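You operate a simulated robot arm through the tools that you are given. There is no shell and no other tool.

Carry out the task below with a simulated robot arm. There is one attempt and no reset: what you move stays moved.

## Task
Give the yellow plug its orange seal and eject it.
Fine: push it home in the sealer, throw the lever once and bring it back; leave the plug in the socket; the other two plugs stay. Set down upright: what you pick out.

It is judged by the outcome, as a careful person would: the job done as asked, and still so three seconds after it is handed in. It fails if anything else is knocked over, pushed out of place, dropped, spilled or broken. Lids that push on must go on centred and level and be pressed home; caps that screw on are set level and turned clockwise until they are tight.

## Robot
A 7-joint arm with a two-finger gripper, fixed in place. Base frame: the origin is at the foot of the arm, x ahead of it, y to its left, z up; the work surface is at about z = 0. Units: m, degrees, N and s.
With the tool pointing down near the work surface it reaches from about 0.16 to 0.38 m from the base axis. Its first joint turns from -72.0 to 72.0 degrees. Payload 0.6 kg.
The tool frame sits at the grasp point between the pads (the TCP): z along the fingers, y along the line on which they close. The tips reach 0.022 m beyond it. The gripper opens to 0.092 m. The gripper's body begins 0.065 m behind the TCP.
Orientation is that of the tool frame in the base frame, as [roll, pitch, yaw] about the fixed x, y, z axes, in that order (R = Rz(yaw) Ry(pitch) Rx(roll)). With the fingers straight down and closing along the base's y, the tool's x points along the base's -x, its y along +y and its z along -z.

## Interface
- The arm moves only by the tool play_rows. Its argument "motion" is a list of rows, each an object of numbers (a shift or turn left out is 0, a gripper value left out holds the last): "ax", "ay", "az": the turn, a rotation vector about the base's x, y, z in degrees; "tx", "ty", "tz": the shift along the base's x, y, z in cm; "grip": the finger opening in cm, from 0 to 9.2. In form: [{"ax": .., "ay": .., "az": .., "tx": .., "ty": .., "tz": .., "grip": ..}, ...]. A call has 1 to 20 rows; each row shifts and turns the commanded pose from where the row before left it. A row lasts 0.2 s, in which the tool goes at most 0.05 m and 8.6 degrees; a call with a longer step from one row to the next is refused whole, and so is a gripper value outside its range. A pose out of reach is approached as far as the arm can. The call stops where the force on the tool passes 80 N (or 10 N more than at its start, if that is more) or the arm is blocked; 0.2 s more then pass. Each finger halts on what it meets, pressing with about 26 N; the grip force reading is that of the motor and also rises with nothing between the fingers. The clock runs only during rows and for 0.2 s after the last one: add rows that do not move to give the fingers time. It gives the time, the measured TCP pose, the force on the tool (base axes), the opening and the grip force at its end, in the units of the frame above (readings bear some noise), with the torque about the TCP (base axes, N m) and any sound that the robot's microphone picked up.
- Cameras (640 x 400 px; columns grow to the right, rows downward): "scene" is fixed at [0.0585, -0.2722, 0.4103]; the picture's right is [0.76, -0.66, 0.00], its down [-0.33, -0.38, -0.87] and it looks along [0.57, 0.65, -0.50] (base axes); focal length 270 px, centre (320, 200). "wrist" rides on the gripper at [0.071, 0.019, -0.102] in the tool frame; the picture's right is [-0.26, 0.97, 0.00], its down [-0.75, -0.20, -0.62] and it looks along [-0.60, -0.16, 0.78] (tool axes); focal length 280 px, centre (320, 200). There is no depth. A picture from a camera that has moved, and an enlarged one, comes with that camera's place and axes in the base frame and with its lens.
- grab_frame(camera): a new picture of that camera. No time passes.
- zoom(camera, box): a new picture of the part [left, top, right, bottom] of that camera's present view, enlarged. No time passes.
- job_done(): hands the job in; it is judged then, once.

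Places have to be worked out from the pictures, the camera data and where the tool is seen. Open the gripper and draw the arm clear of the work before you hand the job in, unless the task says otherwise.

The tools are called after "Emit:" by a JSON object that holds its "fn" and its "kwargs". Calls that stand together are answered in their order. play_rows: Moves the arm, as the interface text tells. Its arguments: {"type":"object","properties":{"motion":{"type":"array","items":{"type":"object","properties":{"ax":{"type":"number"},"ay":{"type":"number"},"az":{"type":"number"},"tx":{"type":"number"},"ty":{"type":"number"},"tz":{"type":"number"},"grip":{"type":"number"}}}}},"required":["motion"]} The other tools are called the same way: grab_frame (camera) takes a picture; zoom (camera, box) takes an enlarged picture of a part of a camera's view; job_done () hands the job in.

At the start:

```text
time_s: 0.0
tool_pos: [0.2293, -0.0738, 0.2948]
ee_rot: [-179.8, -0.1, -180.0]
contact_force: [-0.2, -0.5, 0.4]
torque: [0.02, -0.01, 0.02]
finger_gap: 0.092
grip_force: 0.1
```

scene: 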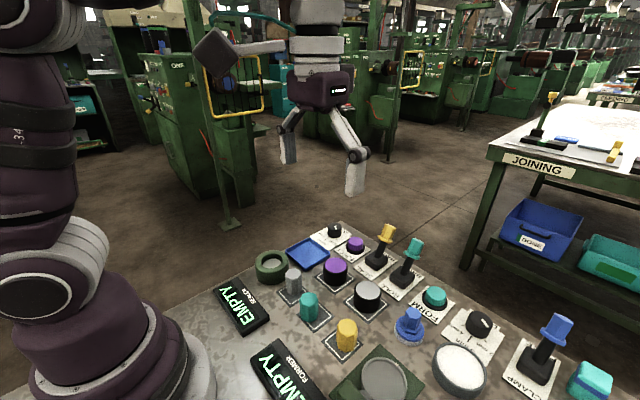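
wrist: 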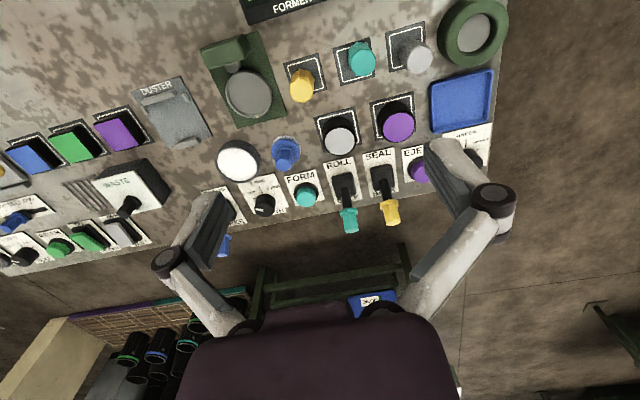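

I'll look closely at the scene from both cameras to identify the sealer, plugs and controls before moving.

Emit:
{"fn": "zoom", "kwargs": {"camera": "scene", "box": [200, 210, 420, 400]}}

Emit:
{"fn": "zoom", "kwargs": {"camera": "scene", "box": [380, 210, 640, 400]}}

Emit:
{"fn": "zoom", "kwargs": {"camera": "wrist", "box": [200, 0, 520, 240]}}

Emit:
{"fn": "zoom", "kwargs": {"camera": "wrist", "box": [0, 60, 300, 280]}}

```text
2.11 times, centred on (310, 305) of scene
camera zoom: at [0.0585, -0.2722, 0.4103], right [0.76, -0.66, 0.0], down [-0.33, -0.38, -0.87], along [0.57, 0.65, -0.5], focal length 568 px, centre (341, -21)
```

zoom: 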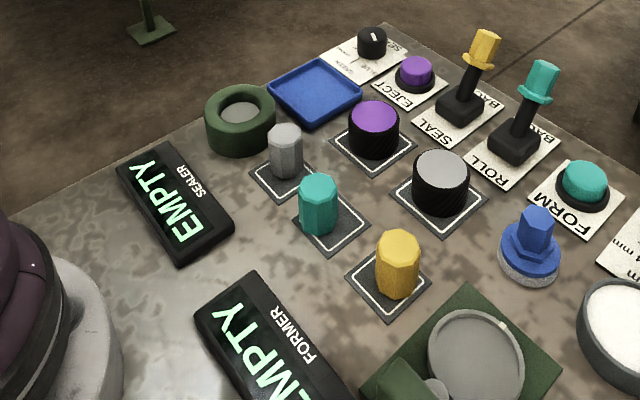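

```text
2.11 times, centred on (510, 305) of scene
camera zoom: at [0.0585, -0.2722, 0.4103], right [0.76, -0.66, 0.0], down [-0.33, -0.38, -0.87], along [0.57, 0.65, -0.5], focal length 568 px, centre (-80, -21)
```

zoom: 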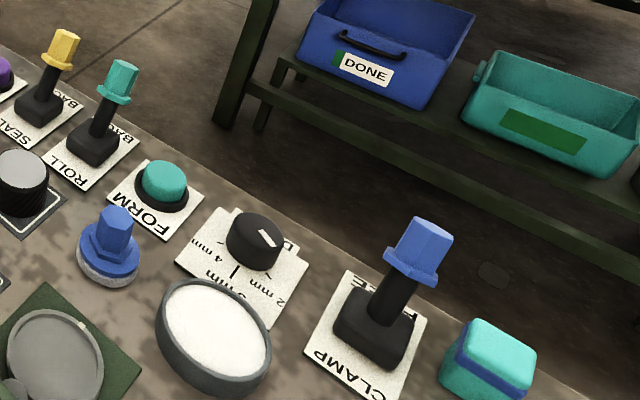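

```text
1.67 times, centred on (360, 120) of wrist
camera zoom: at [0.158, -0.0518, 0.3962], right [0.26, 0.96, 0.0], down [0.75, -0.2, 0.63], along [0.6, -0.17, -0.78], focal length 467 px, centre (253, 333)
```

zoom: 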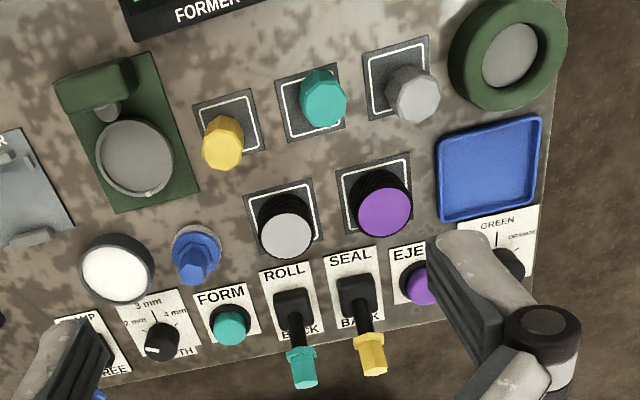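

```text
1.82 times, centred on (150, 170) of wrist
camera zoom: at [0.158, -0.0518, 0.3962], right [0.26, 0.96, 0.0], down [0.75, -0.2, 0.63], along [0.6, -0.17, -0.78], focal length 510 px, centre (629, 254)
```

zoom: 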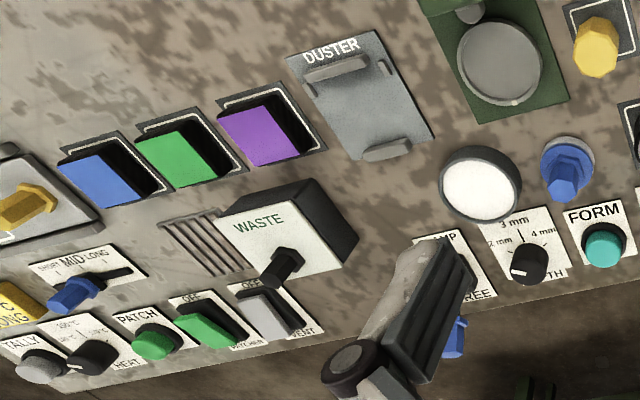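

The sealer looks like the green ring, with its colour dial, EJECT button and SEAL lever in the back row. I'll zoom in further to read the dial and labels.

Emit:
{"fn": "zoom", "kwargs": {"camera": "scene", "box": [305, 215, 375, 260]}}

Emit:
{"fn": "zoom", "kwargs": {"camera": "scene", "box": [350, 215, 430, 300]}}

Emit:
{"fn": "zoom", "kwargs": {"camera": "wrist", "box": [400, 90, 520, 220]}}

Emit:
{"fn": "zoom", "kwargs": {"camera": "scene", "box": [240, 235, 320, 300]}}

Emit:
{"fn": "zoom", "kwargs": {"camera": "wrist", "box": [270, 20, 450, 160]}}

```text
8.89 times, centred on (340, 238) of scene
camera zoom: at [0.0585, -0.2722, 0.4103], right [0.76, -0.66, 0.0], down [-0.33, -0.38, -0.87], along [0.57, 0.65, -0.5], focal length 2397 px, centre (142, -133)
```

zoom: 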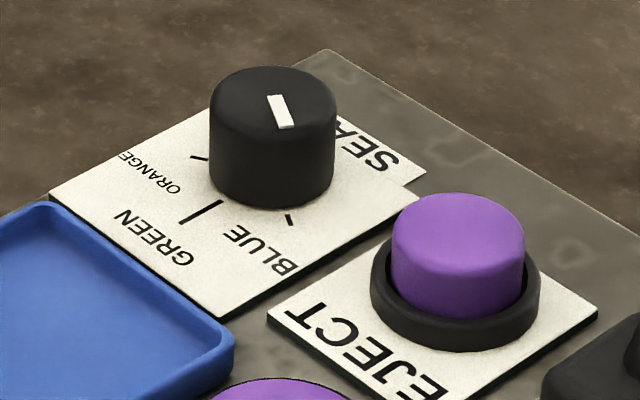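

```text
4.71 times, centred on (390, 258) of scene
camera zoom: at [0.0585, -0.2722, 0.4103], right [0.76, -0.66, 0.0], down [-0.33, -0.38, -0.87], along [0.57, 0.65, -0.5], focal length 1269 px, centre (-9, -71)
```

zoom: 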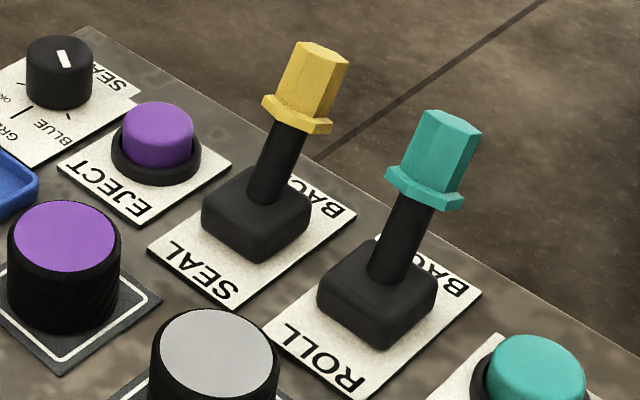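

```text
3.08 times, centred on (460, 155) of wrist
camera zoom: at [0.158, -0.0518, 0.3962], right [0.26, 0.96, 0.0], down [0.75, -0.2, 0.63], along [0.6, -0.17, -0.78], focal length 863 px, centre (-111, 338)
```

zoom: 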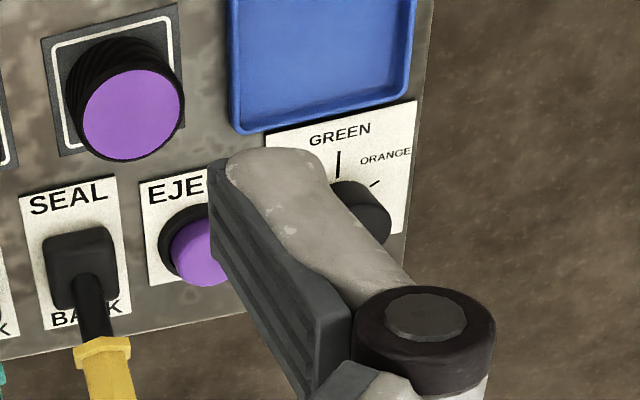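

```text
6.15 times, centred on (280, 268) of scene
camera zoom: at [0.0585, -0.2722, 0.4103], right [0.76, -0.66, 0.0], down [-0.33, -0.38, -0.87], along [0.57, 0.65, -0.5], focal length 1660 px, centre (566, -215)
```

zoom: 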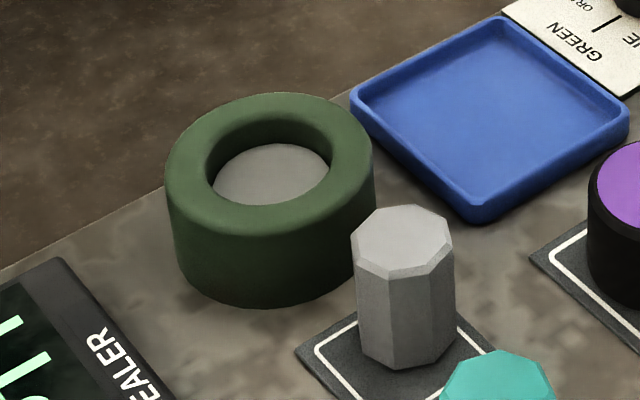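

```text
2.86 times, centred on (360, 90) of wrist
camera zoom: at [0.158, -0.0518, 0.3962], right [0.26, 0.96, 0.0], down [0.75, -0.2, 0.63], along [0.6, -0.17, -0.78], focal length 801 px, centre (206, 514)
```

zoom: 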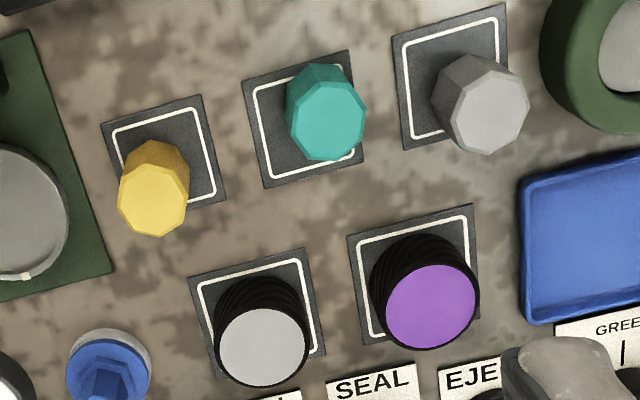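

The dial reads BLUE / GREEN / ORANGE and appears to point at BLUE; the SEAL lever is at BACK. The yellow plug is at about (0.260, -0.106), the sealer socket at about (0.255, 0.102) and the dial at about (0.43, 0.11). First I'll raise the arm and move it left and inward for an unobstructed view of the dial.

Emit:
{"fn": "play_rows", "kwargs": {"motion": [{"ty": 4, "grip": 9.2}, {"ty": 4}, {"ty": 4}, {"ty": 3}]}}

```text
time_s: 1.0
tool_pos: [0.2302, 0.078, 0.2945]
ee_rot: [-179.8, -0.1, 179.9]
contact_force: [-0.3, -0.4, 0.1]
torque: [-0.03, -0.02, -0.02]
finger_gap: 0.092
grip_force: 0.0
```

Now I'll look from this position.

Emit:
{"fn": "grab_frame", "kwargs": {"camera": "wrist"}}

Emit:
{"fn": "grab_frame", "kwargs": {"camera": "scene"}}

```text
taken
camera wrist: at [0.1587, 0.0985, 0.396], right [0.26, 0.96, 0.0], down [0.75, -0.2, 0.62], along [0.6, -0.17, -0.78], focal length 280 px, centre (320, 200)
```

wrist: 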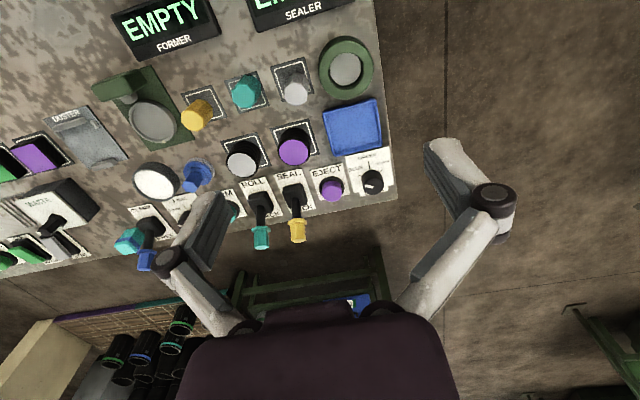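

```text
taken
```

scene: 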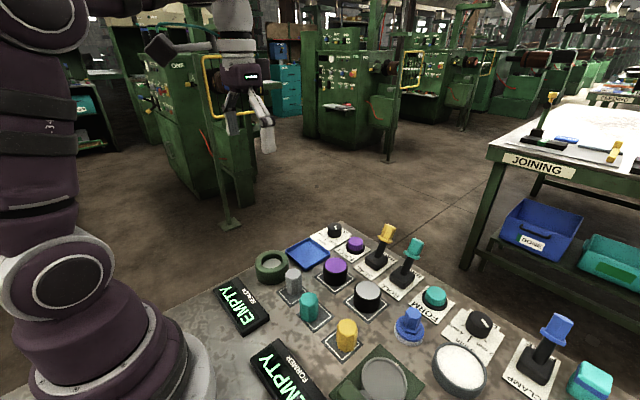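

The back-row controls are now clear of the fingers. I'll zoom in on the dial, button and lever, and on the socket and plugs, for accurate triangulation.

Emit:
{"fn": "zoom", "kwargs": {"camera": "wrist", "box": [310, 140, 410, 205]}}

Emit:
{"fn": "zoom", "kwargs": {"camera": "wrist", "box": [230, 150, 350, 250]}}

Emit:
{"fn": "zoom", "kwargs": {"camera": "wrist", "box": [260, 30, 400, 120]}}

Emit:
{"fn": "zoom", "kwargs": {"camera": "wrist", "box": [170, 60, 270, 140]}}

```text
6.15 times, centred on (360, 172) of wrist
camera zoom: at [0.1587, 0.0985, 0.396], right [0.26, 0.96, 0.0], down [0.75, -0.2, 0.62], along [0.6, -0.17, -0.78], focal length 1726 px, centre (74, 369)
```

zoom: 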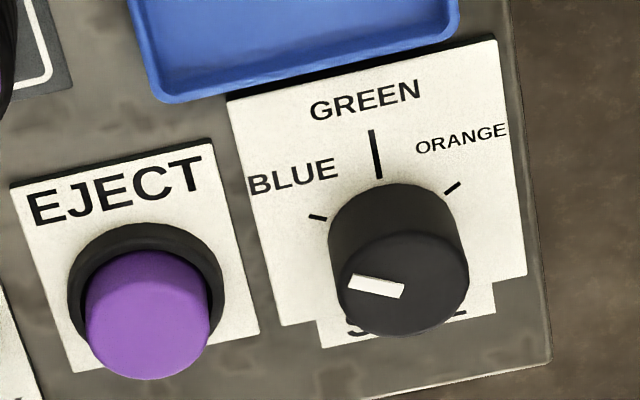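

```text
4.00 times, centred on (290, 200) of wrist
camera zoom: at [0.1587, 0.0985, 0.396], right [0.26, 0.96, 0.0], down [0.75, -0.2, 0.62], along [0.6, -0.17, -0.78], focal length 1122 px, centre (440, 200)
```

zoom: 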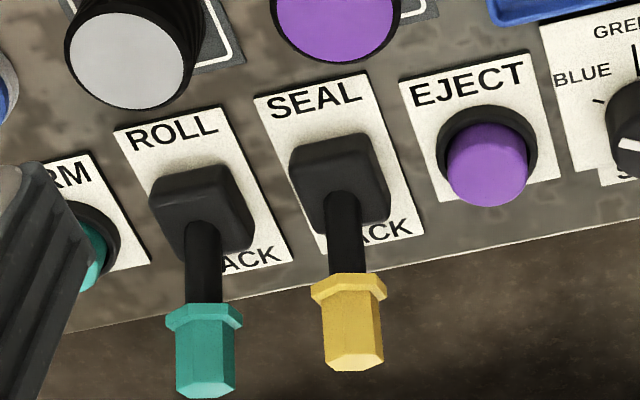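

```text
4.44 times, centred on (330, 75) of wrist
camera zoom: at [0.1587, 0.0985, 0.396], right [0.26, 0.96, 0.0], down [0.75, -0.2, 0.62], along [0.6, -0.17, -0.78], focal length 1246 px, centre (276, 756)
```

zoom: 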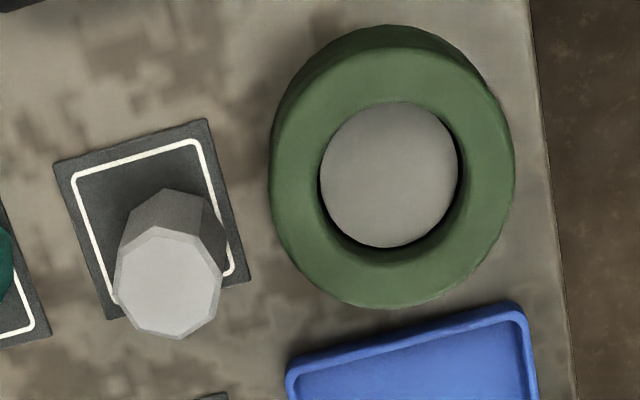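

```text
5.00 times, centred on (220, 100) of wrist
camera zoom: at [0.1587, 0.0985, 0.396], right [0.26, 0.96, 0.0], down [0.75, -0.2, 0.62], along [0.6, -0.17, -0.78], focal length 1402 px, centre (820, 700)
```

zoom: 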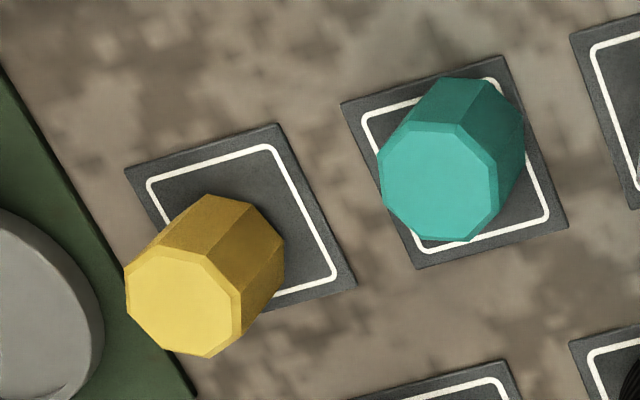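

Triangulated positions: dial top at about (0.4395, 0.109, 0.025), pointing at BLUE; EJECT at about (0.438, 0.041); SEAL lever tip at about (0.471, -0.025, 0.081). These are beyond straight-down reach, so I'll test a tilted tool high above the dial.

Emit:
{"fn": "play_rows", "kwargs": {"motion": [{"az": 7, "tx": 2}, {"az": 7, "tx": 2, "tz": -1}, {"ax": 1.94, "ay": -7.76, "tx": 2, "ty": 0.4, "tz": -2}, {"ax": 1.94, "ay": -7.76, "tx": 3, "ty": 0.4, "tz": -2}, {"ax": 1.94, "ay": -7.76, "tx": 3, "ty": 0.4, "tz": -2}, {"ax": 1.94, "ay": -7.76, "tx": 3, "ty": 0.4, "tz": -2.5, "grip": 6}, {"ax": 1.94, "ay": -7.76}, {}, {}]}}

```text
time_s: 3.0
tool_pos: [0.3796, 0.0936, 0.1979]
ee_rot: [-179.9, 39.9, -166.0]
contact_force: [-0.4, 1.2, 0.3]
torque: [0.01, -0.02, 0.0]
finger_gap: 0.0599
grip_force: 0.1
```

The tilted pose tracks well. I'll look from here before descending toward the dial.

Emit:
{"fn": "play_rows", "kwargs": {"motion": [{"tx": 2, "ty": 0.5, "tz": -4}, {"tx": 2, "ty": 0.5, "tz": -4}, {"tx": 0.5, "ty": 0.1, "tz": -2}, {}]}}

Emit:
{"fn": "grab_frame", "kwargs": {"camera": "wrist"}}

Emit:
{"fn": "grab_frame", "kwargs": {"camera": "scene"}}

```text
time_s: 4.0
tool_pos: [0.4238, 0.1044, 0.0988]
ee_rot: [-179.9, 40.0, -166.0]
contact_force: [0.2, 0.3, 0.1]
torque: [0.0, 0.02, 0.01]
finger_gap: 0.0602
grip_force: 0.0
```

```text
taken
camera wrist: at [0.3036, 0.0956, 0.1312], right [-0.04, 0.99, 0.17], down [0.22, -0.15, 0.96], along [0.97, 0.07, -0.21], focal length 280 px, centre (320, 200)
```

wrist: 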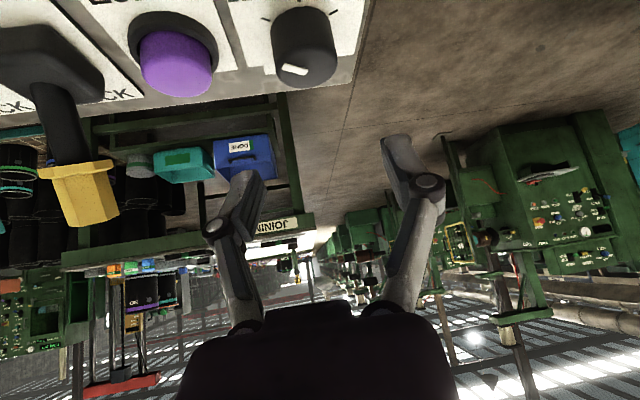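

```text
taken
```

scene: 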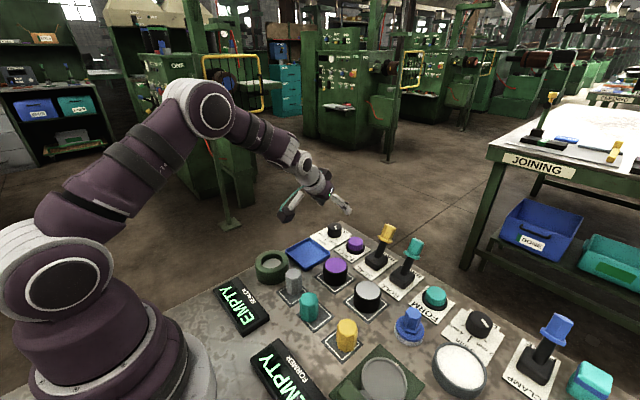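

The arm reaches beyond the dial row with tilt. Now I'll swing the tool azimuth by +30° (so I can stroke the knob clockwise), reduce tilt to 30°, close to a 5 cm opening and come to z ≈ 0.07 above the knob.

Emit:
{"fn": "play_rows", "kwargs": {"motion": [{"az": 7.5, "grip": 5.2}, {"az": 7.5}, {"az": 7.5}, {"az": 7.5}, {"ax": -3.47, "ay": 3.6, "tx": 0.5, "tz": -1}, {"ax": -3.47, "ay": 3.6, "tx": 0.6, "tz": -2}, {}, {}]}}

Emit:
{"fn": "grab_frame", "kwargs": {"camera": "wrist"}}

Emit:
{"fn": "zoom", "kwargs": {"camera": "scene", "box": [260, 160, 420, 270]}}

```text
time_s: 5.8
tool_pos: [0.4346, 0.1052, 0.0693]
ee_rot: [-179.9, 29.9, -136.0]
contact_force: [-0.4, 0.0, 0.8]
torque: [0.01, 0.03, 0.02]
finger_gap: 0.0517
grip_force: 0.1
```

```text
taken
camera wrist: at [0.3403, 0.0416, 0.1219], right [-0.51, 0.85, 0.13], down [0.39, 0.09, 0.92], along [0.77, 0.51, -0.38], focal length 280 px, centre (320, 200)
```

wrist: 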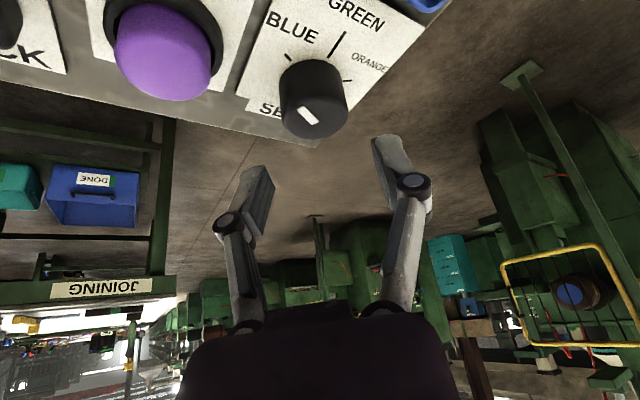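

```text
3.64 times, centred on (340, 215) of scene
camera zoom: at [0.0585, -0.2722, 0.4103], right [0.76, -0.66, 0.0], down [-0.33, -0.38, -0.87], along [0.57, 0.65, -0.5], focal length 981 px, centre (247, 146)
```

zoom: 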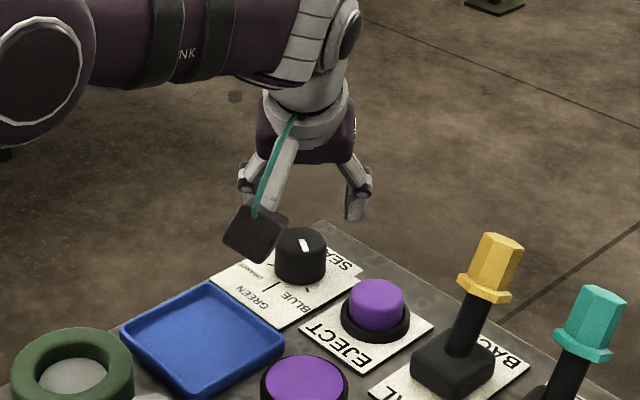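

The knob is centred between the fingers (5 cm gap, ~3.5 cm knob). I'll descend straight to z ≈ 0.031 and check contact.

Emit:
{"fn": "play_rows", "kwargs": {"motion": [{"tz": -2}, {"tz": -1}, {"tz": -0.8}, {}]}}

Emit:
{"fn": "grab_frame", "kwargs": {"camera": "wrist"}}

Emit:
{"fn": "zoom", "kwargs": {"camera": "scene", "box": [290, 190, 400, 270]}}

```text
time_s: 6.8
tool_pos: [0.435, 0.1049, 0.0311]
ee_rot: [-180.0, 30.0, -136.1]
contact_force: [0.2, -0.8, 0.2]
torque: [0.02, 0.0, -0.02]
finger_gap: 0.052
grip_force: 0.0
```

```text
taken
camera wrist: at [0.3402, 0.0418, 0.0842], right [-0.51, 0.85, 0.13], down [0.39, 0.09, 0.92], along [0.77, 0.51, -0.37], focal length 280 px, centre (320, 200)
```

wrist: 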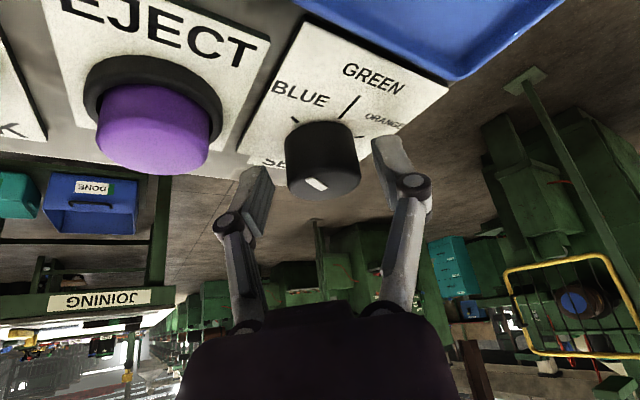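

```text
5.00 times, centred on (345, 230) of scene
camera zoom: at [0.0585, -0.2722, 0.4103], right [0.76, -0.66, 0.0], down [-0.33, -0.38, -0.87], along [0.57, 0.65, -0.5], focal length 1348 px, centre (195, 50)
```

zoom: 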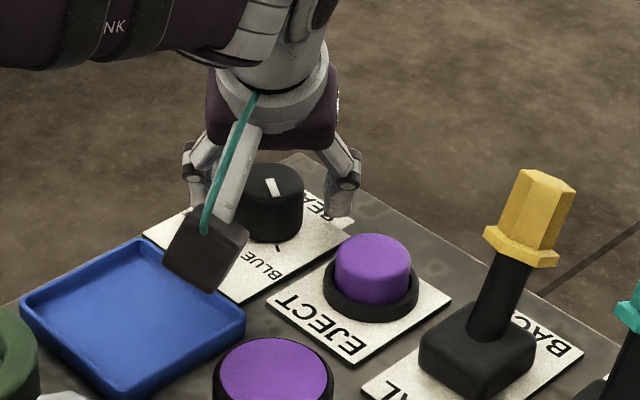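

Fingers straddle the knob with no contact. I'll close on it and read the gap.

Emit:
{"fn": "play_rows", "kwargs": {"motion": [{"grip": 2.5}, {}, {}]}}

```text
time_s: 7.6
tool_pos: [0.4344, 0.1052, 0.0319]
ee_rot: [-180.0, 30.0, -135.9]
contact_force: [-13.3, 15.3, 7.8]
torque: [0.33, 0.15, 0.1]
finger_gap: 0.0342
grip_force: 28.2
```

The gap of 34 mm matches the knob, but there is a ~20 N side force along the closing axis, so I'm slightly off-centre. I'll shift ~1 mm toward (-x,+y) to relieve it.

Emit:
{"fn": "play_rows", "kwargs": {"motion": [{"tx": -0.07, "ty": 0.07}, {}]}}

```text
time_s: 8.2
tool_pos: [0.434, 0.1064, 0.0309]
ee_rot: [-180.0, 30.0, -136.0]
contact_force: [-8.7, 17.1, 4.4]
torque: [0.52, 0.22, 0.09]
finger_gap: 0.0339
grip_force: 28.1
```

The force only dropped slightly. I'll shift another ~1.2 mm in the same direction and watch the trend.

Emit:
{"fn": "play_rows", "kwargs": {"motion": [{"tx": -0.07, "ty": 0.1}, {}, {}]}}

Emit:
{"fn": "zoom", "kwargs": {"camera": "wrist", "box": [220, 80, 430, 230]}}

```text
time_s: 9.0
tool_pos: [0.4344, 0.1068, 0.0319]
ee_rot: [-179.8, 30.1, -136.1]
contact_force: [15.6, 14.8, -7.3]
torque: [0.5, -0.5, 0.02]
finger_gap: 0.0338
grip_force: 28.5
```

```text
2.67 times, centred on (325, 155) of wrist
camera zoom: at [0.3394, 0.0433, 0.0843], right [-0.5, 0.85, 0.13], down [0.38, 0.09, 0.92], along [0.77, 0.51, -0.37], focal length 748 px, centre (307, 320)
```

zoom: 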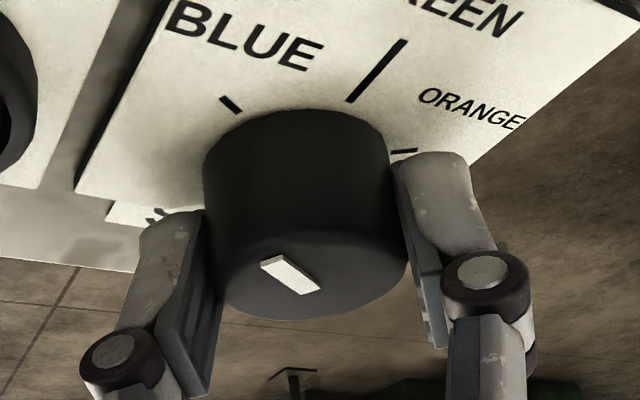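

The closing-axis force is now gone, but there's an outward friction load. I'll idle briefly to see whether the reading is steady.

Emit:
{"fn": "play_rows", "kwargs": {"motion": [{}, {}]}}

```text
time_s: 9.6
tool_pos: [0.435, 0.1063, 0.0316]
ee_rot: [-179.8, 30.0, -136.1]
contact_force: [20.9, 10.8, -7.5]
torque: [0.45, -0.51, -0.01]
finger_gap: 0.0342
grip_force: 28.1
```

The load is just locked-in friction. I'll open slightly and re-close at this centred position.

Emit:
{"fn": "play_rows", "kwargs": {"motion": [{"grip": 4.4}, {}, {}, {"grip": 2.5}, {}, {}]}}

```text
time_s: 11.0
tool_pos: [0.4342, 0.1052, 0.0303]
ee_rot: [-179.8, 29.9, -136.1]
contact_force: [4.2, -7.5, -0.4]
torque: [-0.24, -0.16, -0.06]
finger_gap: 0.0344
grip_force: 28.0
```

Now nearly balanced (≈8 N). I'll turn the knob clockwise (seen from above) by 30° about its own axis and check forces.

Emit:
{"fn": "play_rows", "kwargs": {"motion": [{"az": -7.5, "tx": -0.05, "ty": 0.06}, {"az": -7.5, "tx": -0.042, "ty": 0.066}, {"az": -7.5, "tx": -0.034, "ty": 0.071}, {"az": -7.5, "tx": -0.024, "ty": 0.075}, {}]}}

Emit:
{"fn": "zoom", "kwargs": {"camera": "wrist", "box": [220, 80, 430, 230]}}

```text
time_s: 12.2
tool_pos: [0.4315, 0.1092, 0.0317]
ee_rot: [-179.7, 30.0, -166.1]
contact_force: [4.8, -13.9, -1.2]
torque: [-0.25, -0.63, -0.13]
finger_gap: 0.0342
grip_force: 27.9
```

```text
2.67 times, centred on (325, 155) of wrist
camera zoom: at [0.3184, 0.1017, 0.0842], right [-0.01, 0.99, 0.13], down [0.38, -0.12, 0.92], along [0.93, 0.06, -0.37], focal length 748 px, centre (307, 320)
```

zoom: 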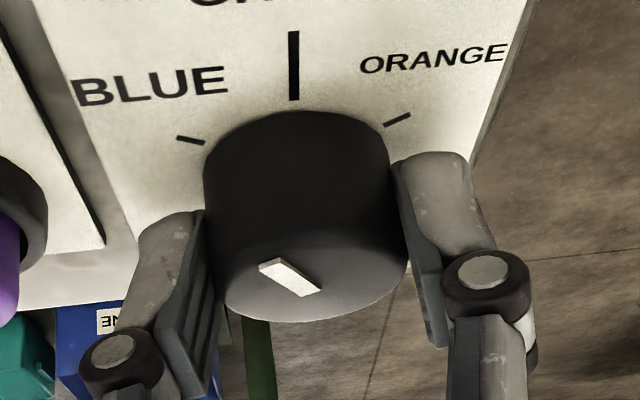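

The knob is turning with the gripper (pointer fixed in the gripper view, 30° relative to the label). I'll continue another 30° with a slight correction in y.

Emit:
{"fn": "play_rows", "kwargs": {"motion": [{"az": -7.5, "tx": -0.014, "ty": 0.05}, {"az": -7.5, "tx": -0.004, "ty": 0.055}, {"az": -7.5, "tx": 0.006, "ty": 0.06}, {"az": -7.5, "tx": 0.016, "ty": 0.06}, {}]}}

Emit:
{"fn": "zoom", "kwargs": {"camera": "wrist", "box": [220, 80, 430, 230]}}

```text
time_s: 13.4
tool_pos: [0.433, 0.1109, 0.031]
ee_rot: [-179.9, 30.0, 163.9]
contact_force: [2.0, -9.7, 1.6]
torque: [-0.21, -0.35, -0.06]
finger_gap: 0.0343
grip_force: 27.9
```

```text
2.67 times, centred on (325, 155) of wrist
camera zoom: at [0.3298, 0.1624, 0.0839], right [0.49, 0.86, 0.13], down [0.27, -0.29, 0.92], along [0.83, -0.41, -0.37], focal length 748 px, centre (307, 320)
```

zoom: 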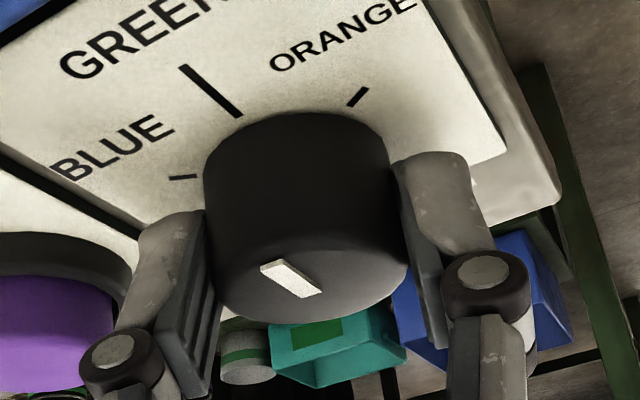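

60° turned, the pointer should be about at GREEN. I'll open, swing the tool back +60° around the knob (fingers clear), and re-grip for the second 60° stroke.

Emit:
{"fn": "play_rows", "kwargs": {"motion": [{"grip": 5.2}, {}, {}, {"az": 7.5, "tx": -0.016, "ty": -0.068}, {"az": 7.5, "tx": -0.006, "ty": -0.07}, {"az": 7.5, "tx": 0.004, "ty": -0.07}, {"az": 7.5, "tx": 0.014, "ty": -0.07}, {"az": 7.5, "tx": 0.024, "ty": -0.075}, {"az": 7.5, "tx": 0.034, "ty": -0.07}, {"az": 7.5, "tx": 0.042, "ty": -0.065}, {"az": 7.5, "tx": 0.05, "ty": -0.06}, {}, {}]}}

Emit:
{"fn": "zoom", "kwargs": {"camera": "wrist", "box": [220, 80, 430, 230]}}

Emit:
{"fn": "zoom", "kwargs": {"camera": "scene", "box": [300, 200, 380, 260]}}

```text
time_s: 16.2
tool_pos: [0.4341, 0.1059, 0.0316]
ee_rot: [-179.9, 30.1, -136.0]
contact_force: [-0.5, -0.1, 0.1]
torque: [0.0, -0.02, 0.0]
finger_gap: 0.052
grip_force: 0.1
```

```text
2.67 times, centred on (325, 155) of wrist
camera zoom: at [0.3394, 0.0427, 0.0843], right [-0.51, 0.85, 0.13], down [0.39, 0.09, 0.92], along [0.77, 0.51, -0.37], focal length 748 px, centre (307, 320)
```

zoom: 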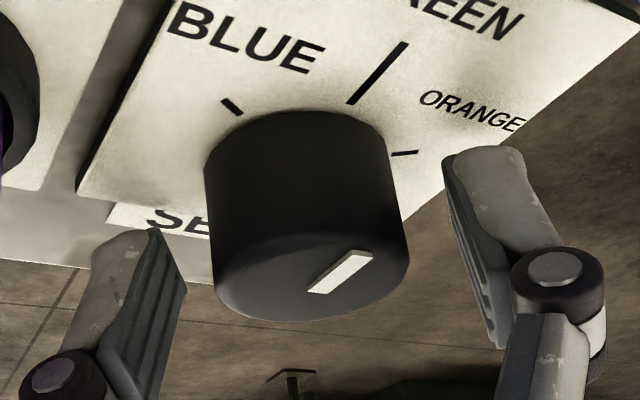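

```text
6.67 times, centred on (340, 230) of scene
camera zoom: at [0.0585, -0.2722, 0.4103], right [0.76, -0.66, 0.0], down [-0.33, -0.38, -0.87], along [0.57, 0.65, -0.5], focal length 1798 px, centre (187, 0)
```

zoom: 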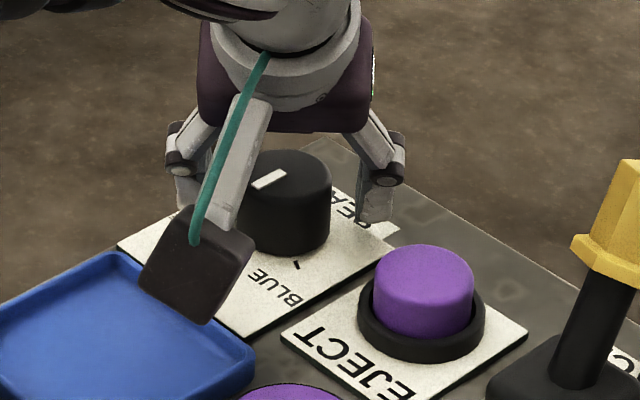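

The pointer is now aligned with GREEN. Re-gripping and turning another 60° clockwise toward ORANGE.

Emit:
{"fn": "play_rows", "kwargs": {"motion": [{"grip": 2.5}, {}, {}, {"az": -7.5, "tx": -0.05, "ty": 0.06}, {"az": -7.5, "tx": -0.042, "ty": 0.065}, {"az": -7.5, "tx": -0.034, "ty": 0.07}, {"az": -7.5, "tx": -0.024, "ty": 0.072}, {"az": -7.5, "tx": -0.014, "ty": 0.07}, {"az": -7.5, "tx": -0.004, "ty": 0.068}, {"az": -7.5, "tx": 0.006, "ty": 0.066}, {"az": -7.5, "tx": 0.016, "ty": 0.066}, {}]}}

Emit:
{"fn": "zoom", "kwargs": {"camera": "wrist", "box": [220, 80, 430, 230]}}

```text
time_s: 18.8
tool_pos: [0.4329, 0.1118, 0.0324]
ee_rot: [-180.0, 30.0, 163.9]
contact_force: [6.4, 4.5, -2.2]
torque: [0.31, -0.39, 0.05]
finger_gap: 0.0344
grip_force: 28.2
```

```text
2.67 times, centred on (325, 155) of wrist
camera zoom: at [0.3299, 0.1622, 0.0841], right [0.49, 0.86, 0.13], down [0.27, -0.29, 0.92], along [0.83, -0.41, -0.37], focal length 748 px, centre (307, 320)
```

zoom: 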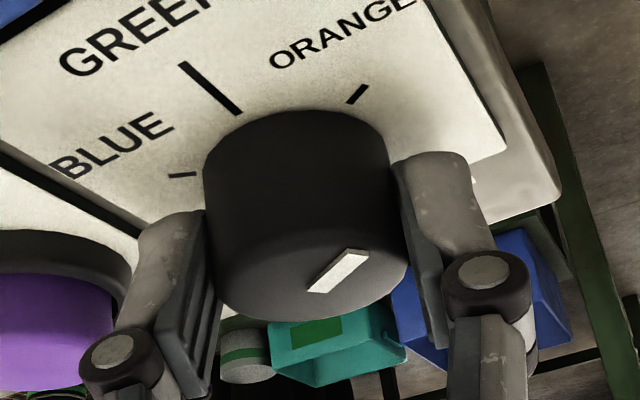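

The pointer now lines up with the ORANGE tick. I'll open, lift straight up and check the dial.

Emit:
{"fn": "play_rows", "kwargs": {"motion": [{"grip": 5.4}, {}, {}, {"tz": 2}, {"tz": 4}, {"tz": 4, "tx": -2, "az": 7.5}, {"tz": 4, "tx": -4, "az": 7.5}, {"tz": 3, "tx": -4, "ty": 2, "az": 7.5}, {"tx": -4, "ty": 2, "az": 7.5}, {"tx": -2}, {}]}}

Emit:
{"fn": "grab_frame", "kwargs": {"camera": "wrist"}}

Emit:
{"fn": "zoom", "kwargs": {"camera": "scene", "box": [300, 210, 380, 270]}}

```text
refused: row 7 steps farther than a row can; nothing moved
```

```text
taken
camera wrist: at [0.3299, 0.1622, 0.0841], right [0.49, 0.86, 0.13], down [0.27, -0.29, 0.92], along [0.83, -0.41, -0.37], focal length 280 px, centre (320, 200)
```

wrist: 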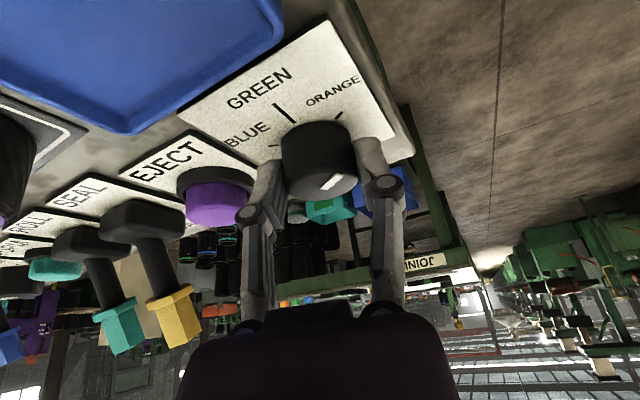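

```text
6.67 times, centred on (340, 240) of scene
camera zoom: at [0.0586, -0.2722, 0.4103], right [0.76, -0.66, 0.0], down [-0.33, -0.38, -0.87], along [0.57, 0.65, -0.5], focal length 1798 px, centre (187, -67)
```

zoom: 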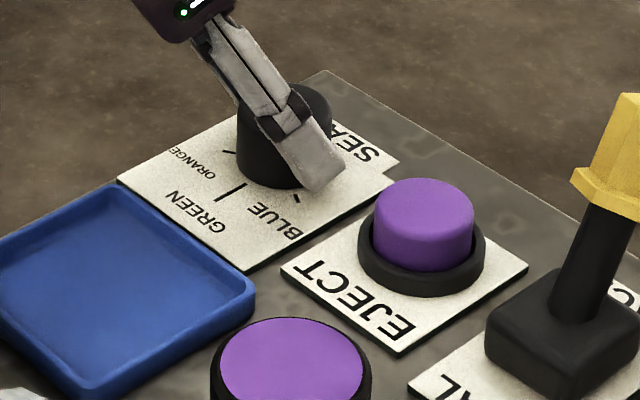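

That call was refused (a step too long); nothing moved. I'll repeat with shorter steps: open, lift, then retract.

Emit:
{"fn": "play_rows", "kwargs": {"motion": [{"grip": 5.4}, {}, {}, {"tz": 2}, {"tz": 3}, {"tz": 3, "tx": -1, "az": 7.5}, {"tz": 3, "tx": -3, "az": 7.5}, {"tz": 3, "tx": -3, "az": 7.5}, {"tx": -3, "az": 7.5}, {"tx": -3}, {}]}}

Emit:
{"fn": "grab_frame", "kwargs": {"camera": "wrist"}}

Emit:
{"fn": "zoom", "kwargs": {"camera": "scene", "box": [300, 210, 380, 270]}}

```text
time_s: 21.2
tool_pos: [0.3022, 0.111, 0.1703]
ee_rot: [-179.9, 30.0, -166.0]
contact_force: [0.0, 0.4, -1.1]
torque: [-0.02, -0.03, -0.02]
finger_gap: 0.0539
grip_force: 0.1
```

```text
taken
camera wrist: at [0.1884, 0.1045, 0.2243], right [-0.01, 0.99, 0.13], down [0.38, -0.11, 0.92], along [0.93, 0.06, -0.37], focal length 280 px, centre (320, 200)
```

wrist: 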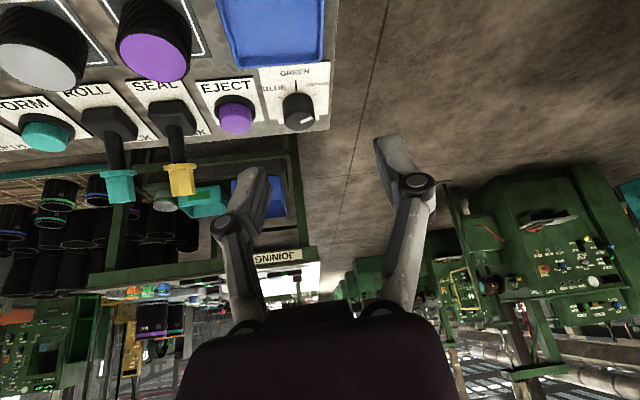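

```text
6.67 times, centred on (340, 240) of scene
camera zoom: at [0.0585, -0.2722, 0.4103], right [0.76, -0.66, 0.0], down [-0.33, -0.38, -0.87], along [0.57, 0.65, -0.5], focal length 1798 px, centre (187, -67)
```

zoom: 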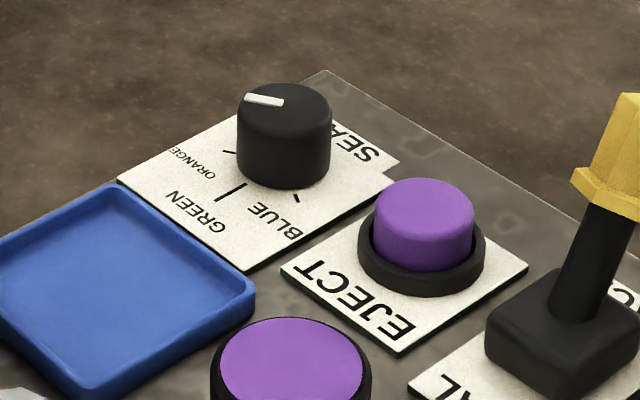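

The dial now points at ORANGE. Next, the yellow plug: I'll straighten the tool and move high over it, at about (0.259, -0.106).

Emit:
{"fn": "play_rows", "kwargs": {"motion": [{"ax": -1.81, "ay": 7.28, "ty": -2, "tz": 1}, {"ax": -1.81, "ay": 7.28, "ty": -3, "tz": 1}, {"ax": -1.81, "ay": 7.28, "tx": -1, "ty": -4, "tz": 1}, {"ax": -1.81, "ay": 7.28, "tx": -1, "ty": -4}, {"az": -7, "tx": -1, "ty": -4}, {"az": -7, "tx": -1.3, "ty": -4.6, "tz": -2}, {"tz": -2}, {}, {}]}}

Emit:
{"fn": "grab_frame", "kwargs": {"camera": "wrist"}}

```text
refused: row 6 steps farther than a row can; nothing moved
```

```text
taken
camera wrist: at [0.1884, 0.1045, 0.2243], right [-0.01, 0.99, 0.13], down [0.38, -0.11, 0.92], along [0.93, 0.06, -0.37], focal length 280 px, centre (320, 200)
```

wrist: 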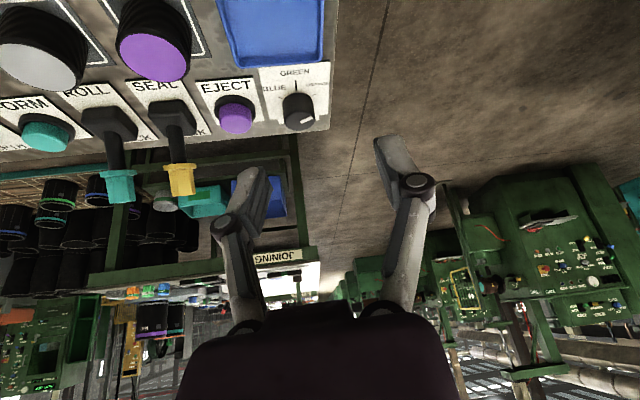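

One row was a hair too long (5.2 cm), so nothing moved. I'll resend with smaller steps.

Emit:
{"fn": "play_rows", "kwargs": {"motion": [{"ax": -1.81, "ay": 7.28, "ty": -2, "tz": 1}, {"ax": -1.81, "ay": 7.28, "ty": -3, "tz": 1}, {"ax": -1.81, "ay": 7.28, "tx": -1, "ty": -4, "tz": 1}, {"ax": -1.81, "ay": 7.28, "tx": -1, "ty": -4}, {"az": -7, "tx": -1, "ty": -4}, {"az": -7, "tx": -1, "ty": -4, "tz": -2}, {"tz": -2, "tx": -0.3, "ty": -0.6}, {}, {}]}}

Emit:
{"fn": "grab_frame", "kwargs": {"camera": "wrist"}}

```text
time_s: 23.2
tool_pos: [0.2591, -0.1051, 0.1615]
ee_rot: [-179.9, -0.2, 180.0]
contact_force: [0.2, 0.1, -0.2]
torque: [-0.02, 0.02, 0.01]
finger_gap: 0.0538
grip_force: 0.1
```

```text
taken
camera wrist: at [0.1882, -0.0846, 0.2632], right [0.26, 0.96, 0.0], down [0.75, -0.2, 0.62], along [0.6, -0.17, -0.78], focal length 280 px, centre (320, 200)
```

wrist: 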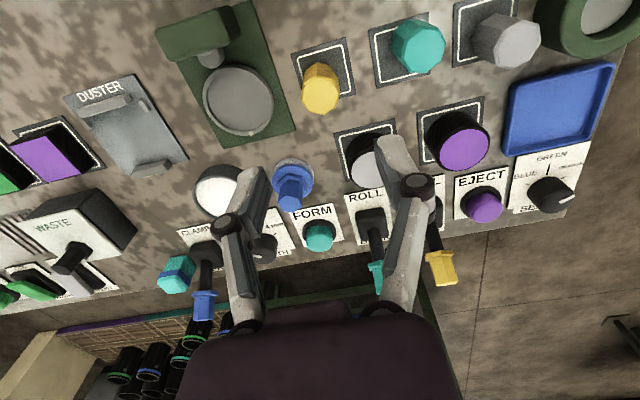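

Now I'm above the yellow plug; zooming in for its exact position and flats.

Emit:
{"fn": "zoom", "kwargs": {"camera": "wrist", "box": [280, 30, 370, 130]}}

Emit:
{"fn": "zoom", "kwargs": {"camera": "scene", "box": [315, 305, 385, 365]}}

```text
4.00 times, centred on (325, 80) of wrist
camera zoom: at [0.1882, -0.0846, 0.2632], right [0.26, 0.96, 0.0], down [0.75, -0.2, 0.62], along [0.6, -0.17, -0.78], focal length 1122 px, centre (300, 680)
```

zoom: 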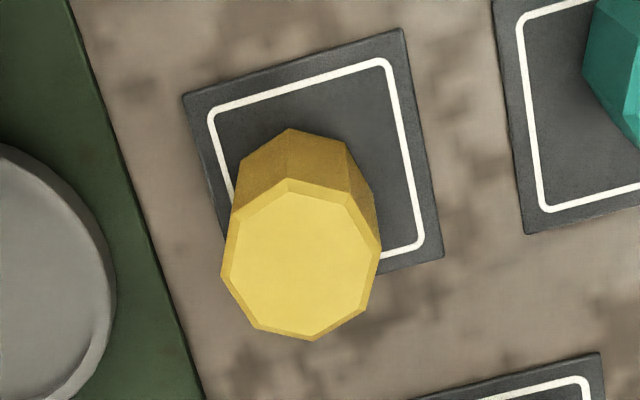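

```text
6.67 times, centred on (350, 335) of scene
camera zoom: at [0.0585, -0.2722, 0.4103], right [0.76, -0.66, 0.0], down [-0.33, -0.38, -0.87], along [0.57, 0.65, -0.5], focal length 1798 px, centre (120, -700)
```

zoom: 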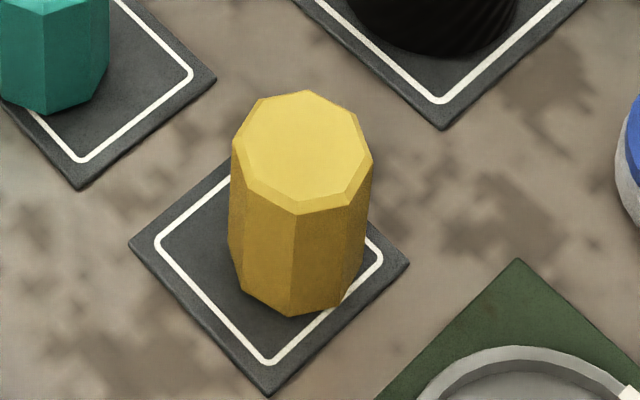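

The plug's vertices lie at about -6.5° + 45k°, so its flats face 16°/106°; it's 29.5 mm across flats with its top near z = 0.041. I'll turn the tool +16°, set the gap to 4.8 cm and descend to z ≈ 0.075 for a check.

Emit:
{"fn": "play_rows", "kwargs": {"motion": [{"az": 8, "grip": 4.8}, {"az": 8}, {"tz": -3}, {"tz": -3}, {"tz": -2.5}, {}]}}

Emit:
{"fn": "grab_frame", "kwargs": {"camera": "wrist"}}

Emit:
{"fn": "zoom", "kwargs": {"camera": "scene", "box": [300, 270, 400, 370]}}

```text
time_s: 24.6
tool_pos: [0.2594, -0.1045, 0.0761]
ee_rot: [-179.8, 0.0, -164.0]
contact_force: [-0.3, -0.2, 0.7]
torque: [0.0, 0.0, 0.01]
finger_gap: 0.0478
grip_force: 0.1
```

```text
taken
camera wrist: at [0.1859, -0.104, 0.1774], right [-0.01, 1.0, 0.0], down [0.78, 0.01, 0.62], along [0.62, 0.01, -0.78], focal length 280 px, centre (320, 200)
```

wrist: 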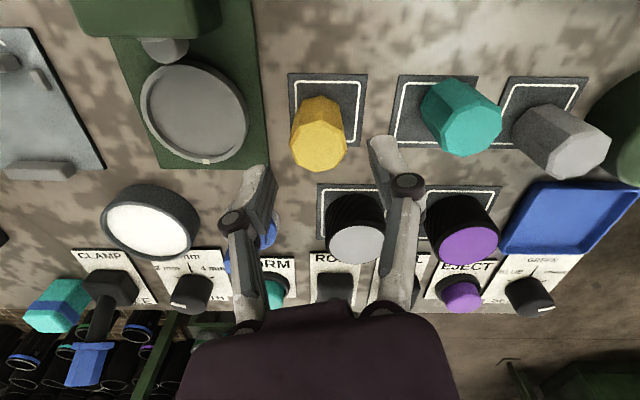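

```text
4.00 times, centred on (350, 320) of scene
camera zoom: at [0.0585, -0.2722, 0.4103], right [0.76, -0.66, 0.0], down [-0.33, -0.38, -0.87], along [0.57, 0.65, -0.5], focal length 1079 px, centre (200, -280)
```

zoom: 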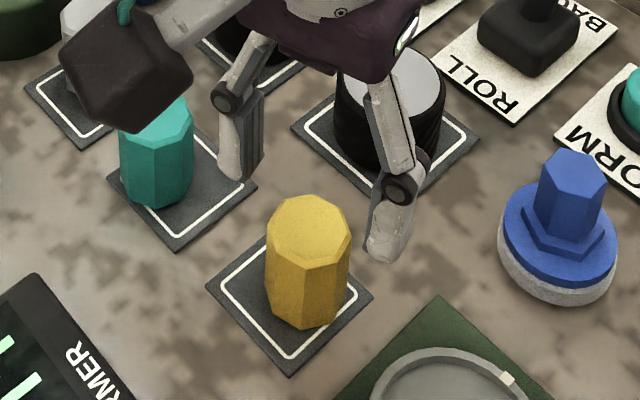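

Plug top is centred on the TCP within about 1 mm. Descending to TCP z ≈ 0.047 (tips at 0.025, gripping the upper ~16 mm) and closing.

Emit:
{"fn": "play_rows", "kwargs": {"motion": [{"tz": -1.5}, {"tz": -1.4}, {}, {"grip": 2.4}, {}, {}, {}]}}

Emit:
{"fn": "zoom", "kwargs": {"camera": "wrist", "box": [220, 80, 430, 230]}}

Emit:
{"fn": "zoom", "kwargs": {"camera": "scene", "box": [300, 270, 400, 370]}}

```text
time_s: 26.2
tool_pos: [0.258, -0.1036, 0.0477]
ee_rot: [-179.9, -0.1, -164.0]
contact_force: [0.9, -0.9, 0.4]
torque: [-0.02, 0.0, -0.03]
finger_gap: 0.0289
grip_force: 26.0
```

```text
2.67 times, centred on (325, 155) of wrist
camera zoom: at [0.1852, -0.1041, 0.1493], right [-0.01, 1.0, 0.0], down [0.78, 0.01, 0.62], along [0.62, 0.01, -0.78], focal length 748 px, centre (307, 320)
```

zoom: 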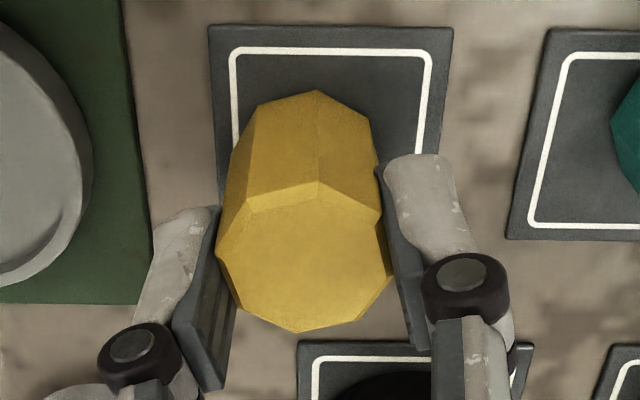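

```text
4.00 times, centred on (350, 320) of scene
camera zoom: at [0.0585, -0.2722, 0.4103], right [0.76, -0.66, 0.0], down [-0.33, -0.38, -0.87], along [0.57, 0.65, -0.5], focal length 1079 px, centre (200, -280)
```

zoom: 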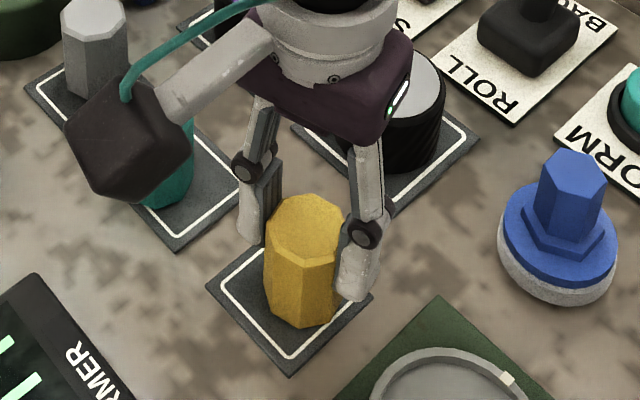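

Gripped on the flats (28.9 mm, balanced force). Lifting 9 cm and checking the hold.

Emit:
{"fn": "play_rows", "kwargs": {"motion": [{"tz": 1}, {"tz": 3}, {"tz": 3}, {"tz": 2}, {}]}}

Emit:
{"fn": "zoom", "kwargs": {"camera": "scene", "box": [280, 220, 420, 370]}}

```text
time_s: 27.4
tool_pos: [0.2585, -0.1044, 0.1376]
ee_rot: [-180.0, -0.2, -164.1]
contact_force: [0.1, -0.3, 0.1]
torque: [0.0, -0.01, 0.01]
finger_gap: 0.0282
grip_force: 26.1
```

```text
2.67 times, centred on (350, 295) of scene
camera zoom: at [0.0585, -0.2722, 0.4103], right [0.76, -0.66, 0.0], down [-0.33, -0.38, -0.87], along [0.57, 0.65, -0.5], focal length 719 px, centre (240, -53)
```

zoom: 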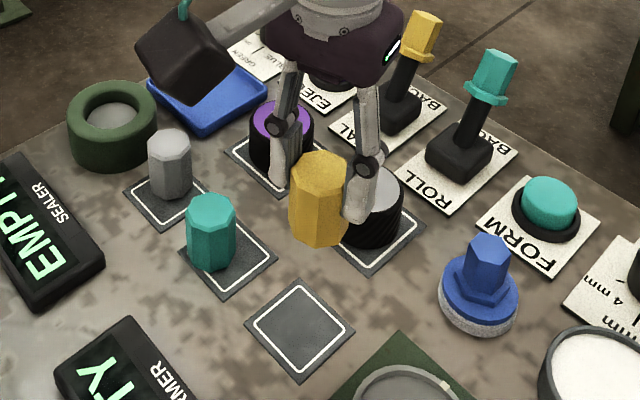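

Plug is held upright. Moving at this height over to the sealer socket at about (0.2545, 0.103).

Emit:
{"fn": "play_rows", "kwargs": {"motion": [{"ty": 3}, {"ty": 4}, {"ty": 4}, {"ty": 4}, {"ty": 3.7, "tx": -0.4}, {"ty": 2}, {}, {}]}}

Emit:
{"fn": "grab_frame", "kwargs": {"camera": "wrist"}}

Emit:
{"fn": "zoom", "kwargs": {"camera": "scene", "box": [200, 190, 340, 310]}}

```text
time_s: 29.2
tool_pos: [0.2563, 0.1031, 0.1384]
ee_rot: [-179.9, -0.1, -164.0]
contact_force: [-0.2, -0.3, -0.5]
torque: [0.02, -0.03, 0.02]
finger_gap: 0.0286
grip_force: 25.8
```

```text
taken
camera wrist: at [0.1821, 0.1027, 0.2393], right [-0.01, 1.0, 0.0], down [0.78, 0.01, 0.62], along [0.62, 0.01, -0.78], focal length 280 px, centre (320, 200)
```

wrist: 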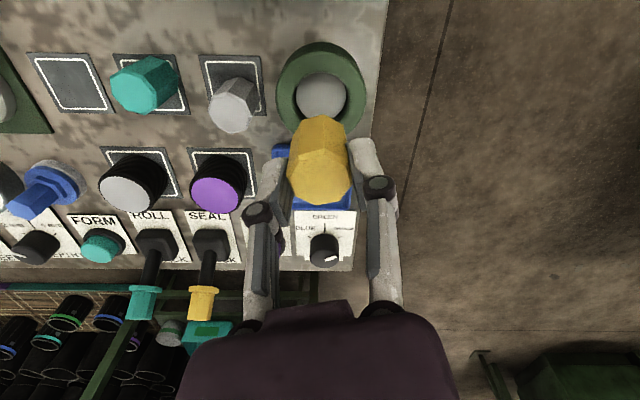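

```text
3.33 times, centred on (270, 250) of scene
camera zoom: at [0.0585, -0.2722, 0.4103], right [0.76, -0.66, 0.0], down [-0.33, -0.38, -0.87], along [0.57, 0.65, -0.5], focal length 899 px, centre (487, 33)
```

zoom: 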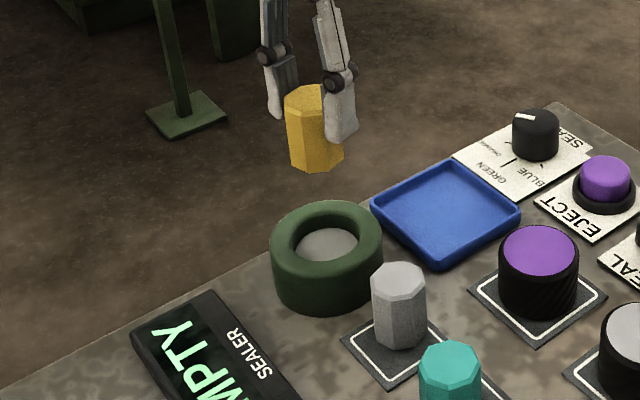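

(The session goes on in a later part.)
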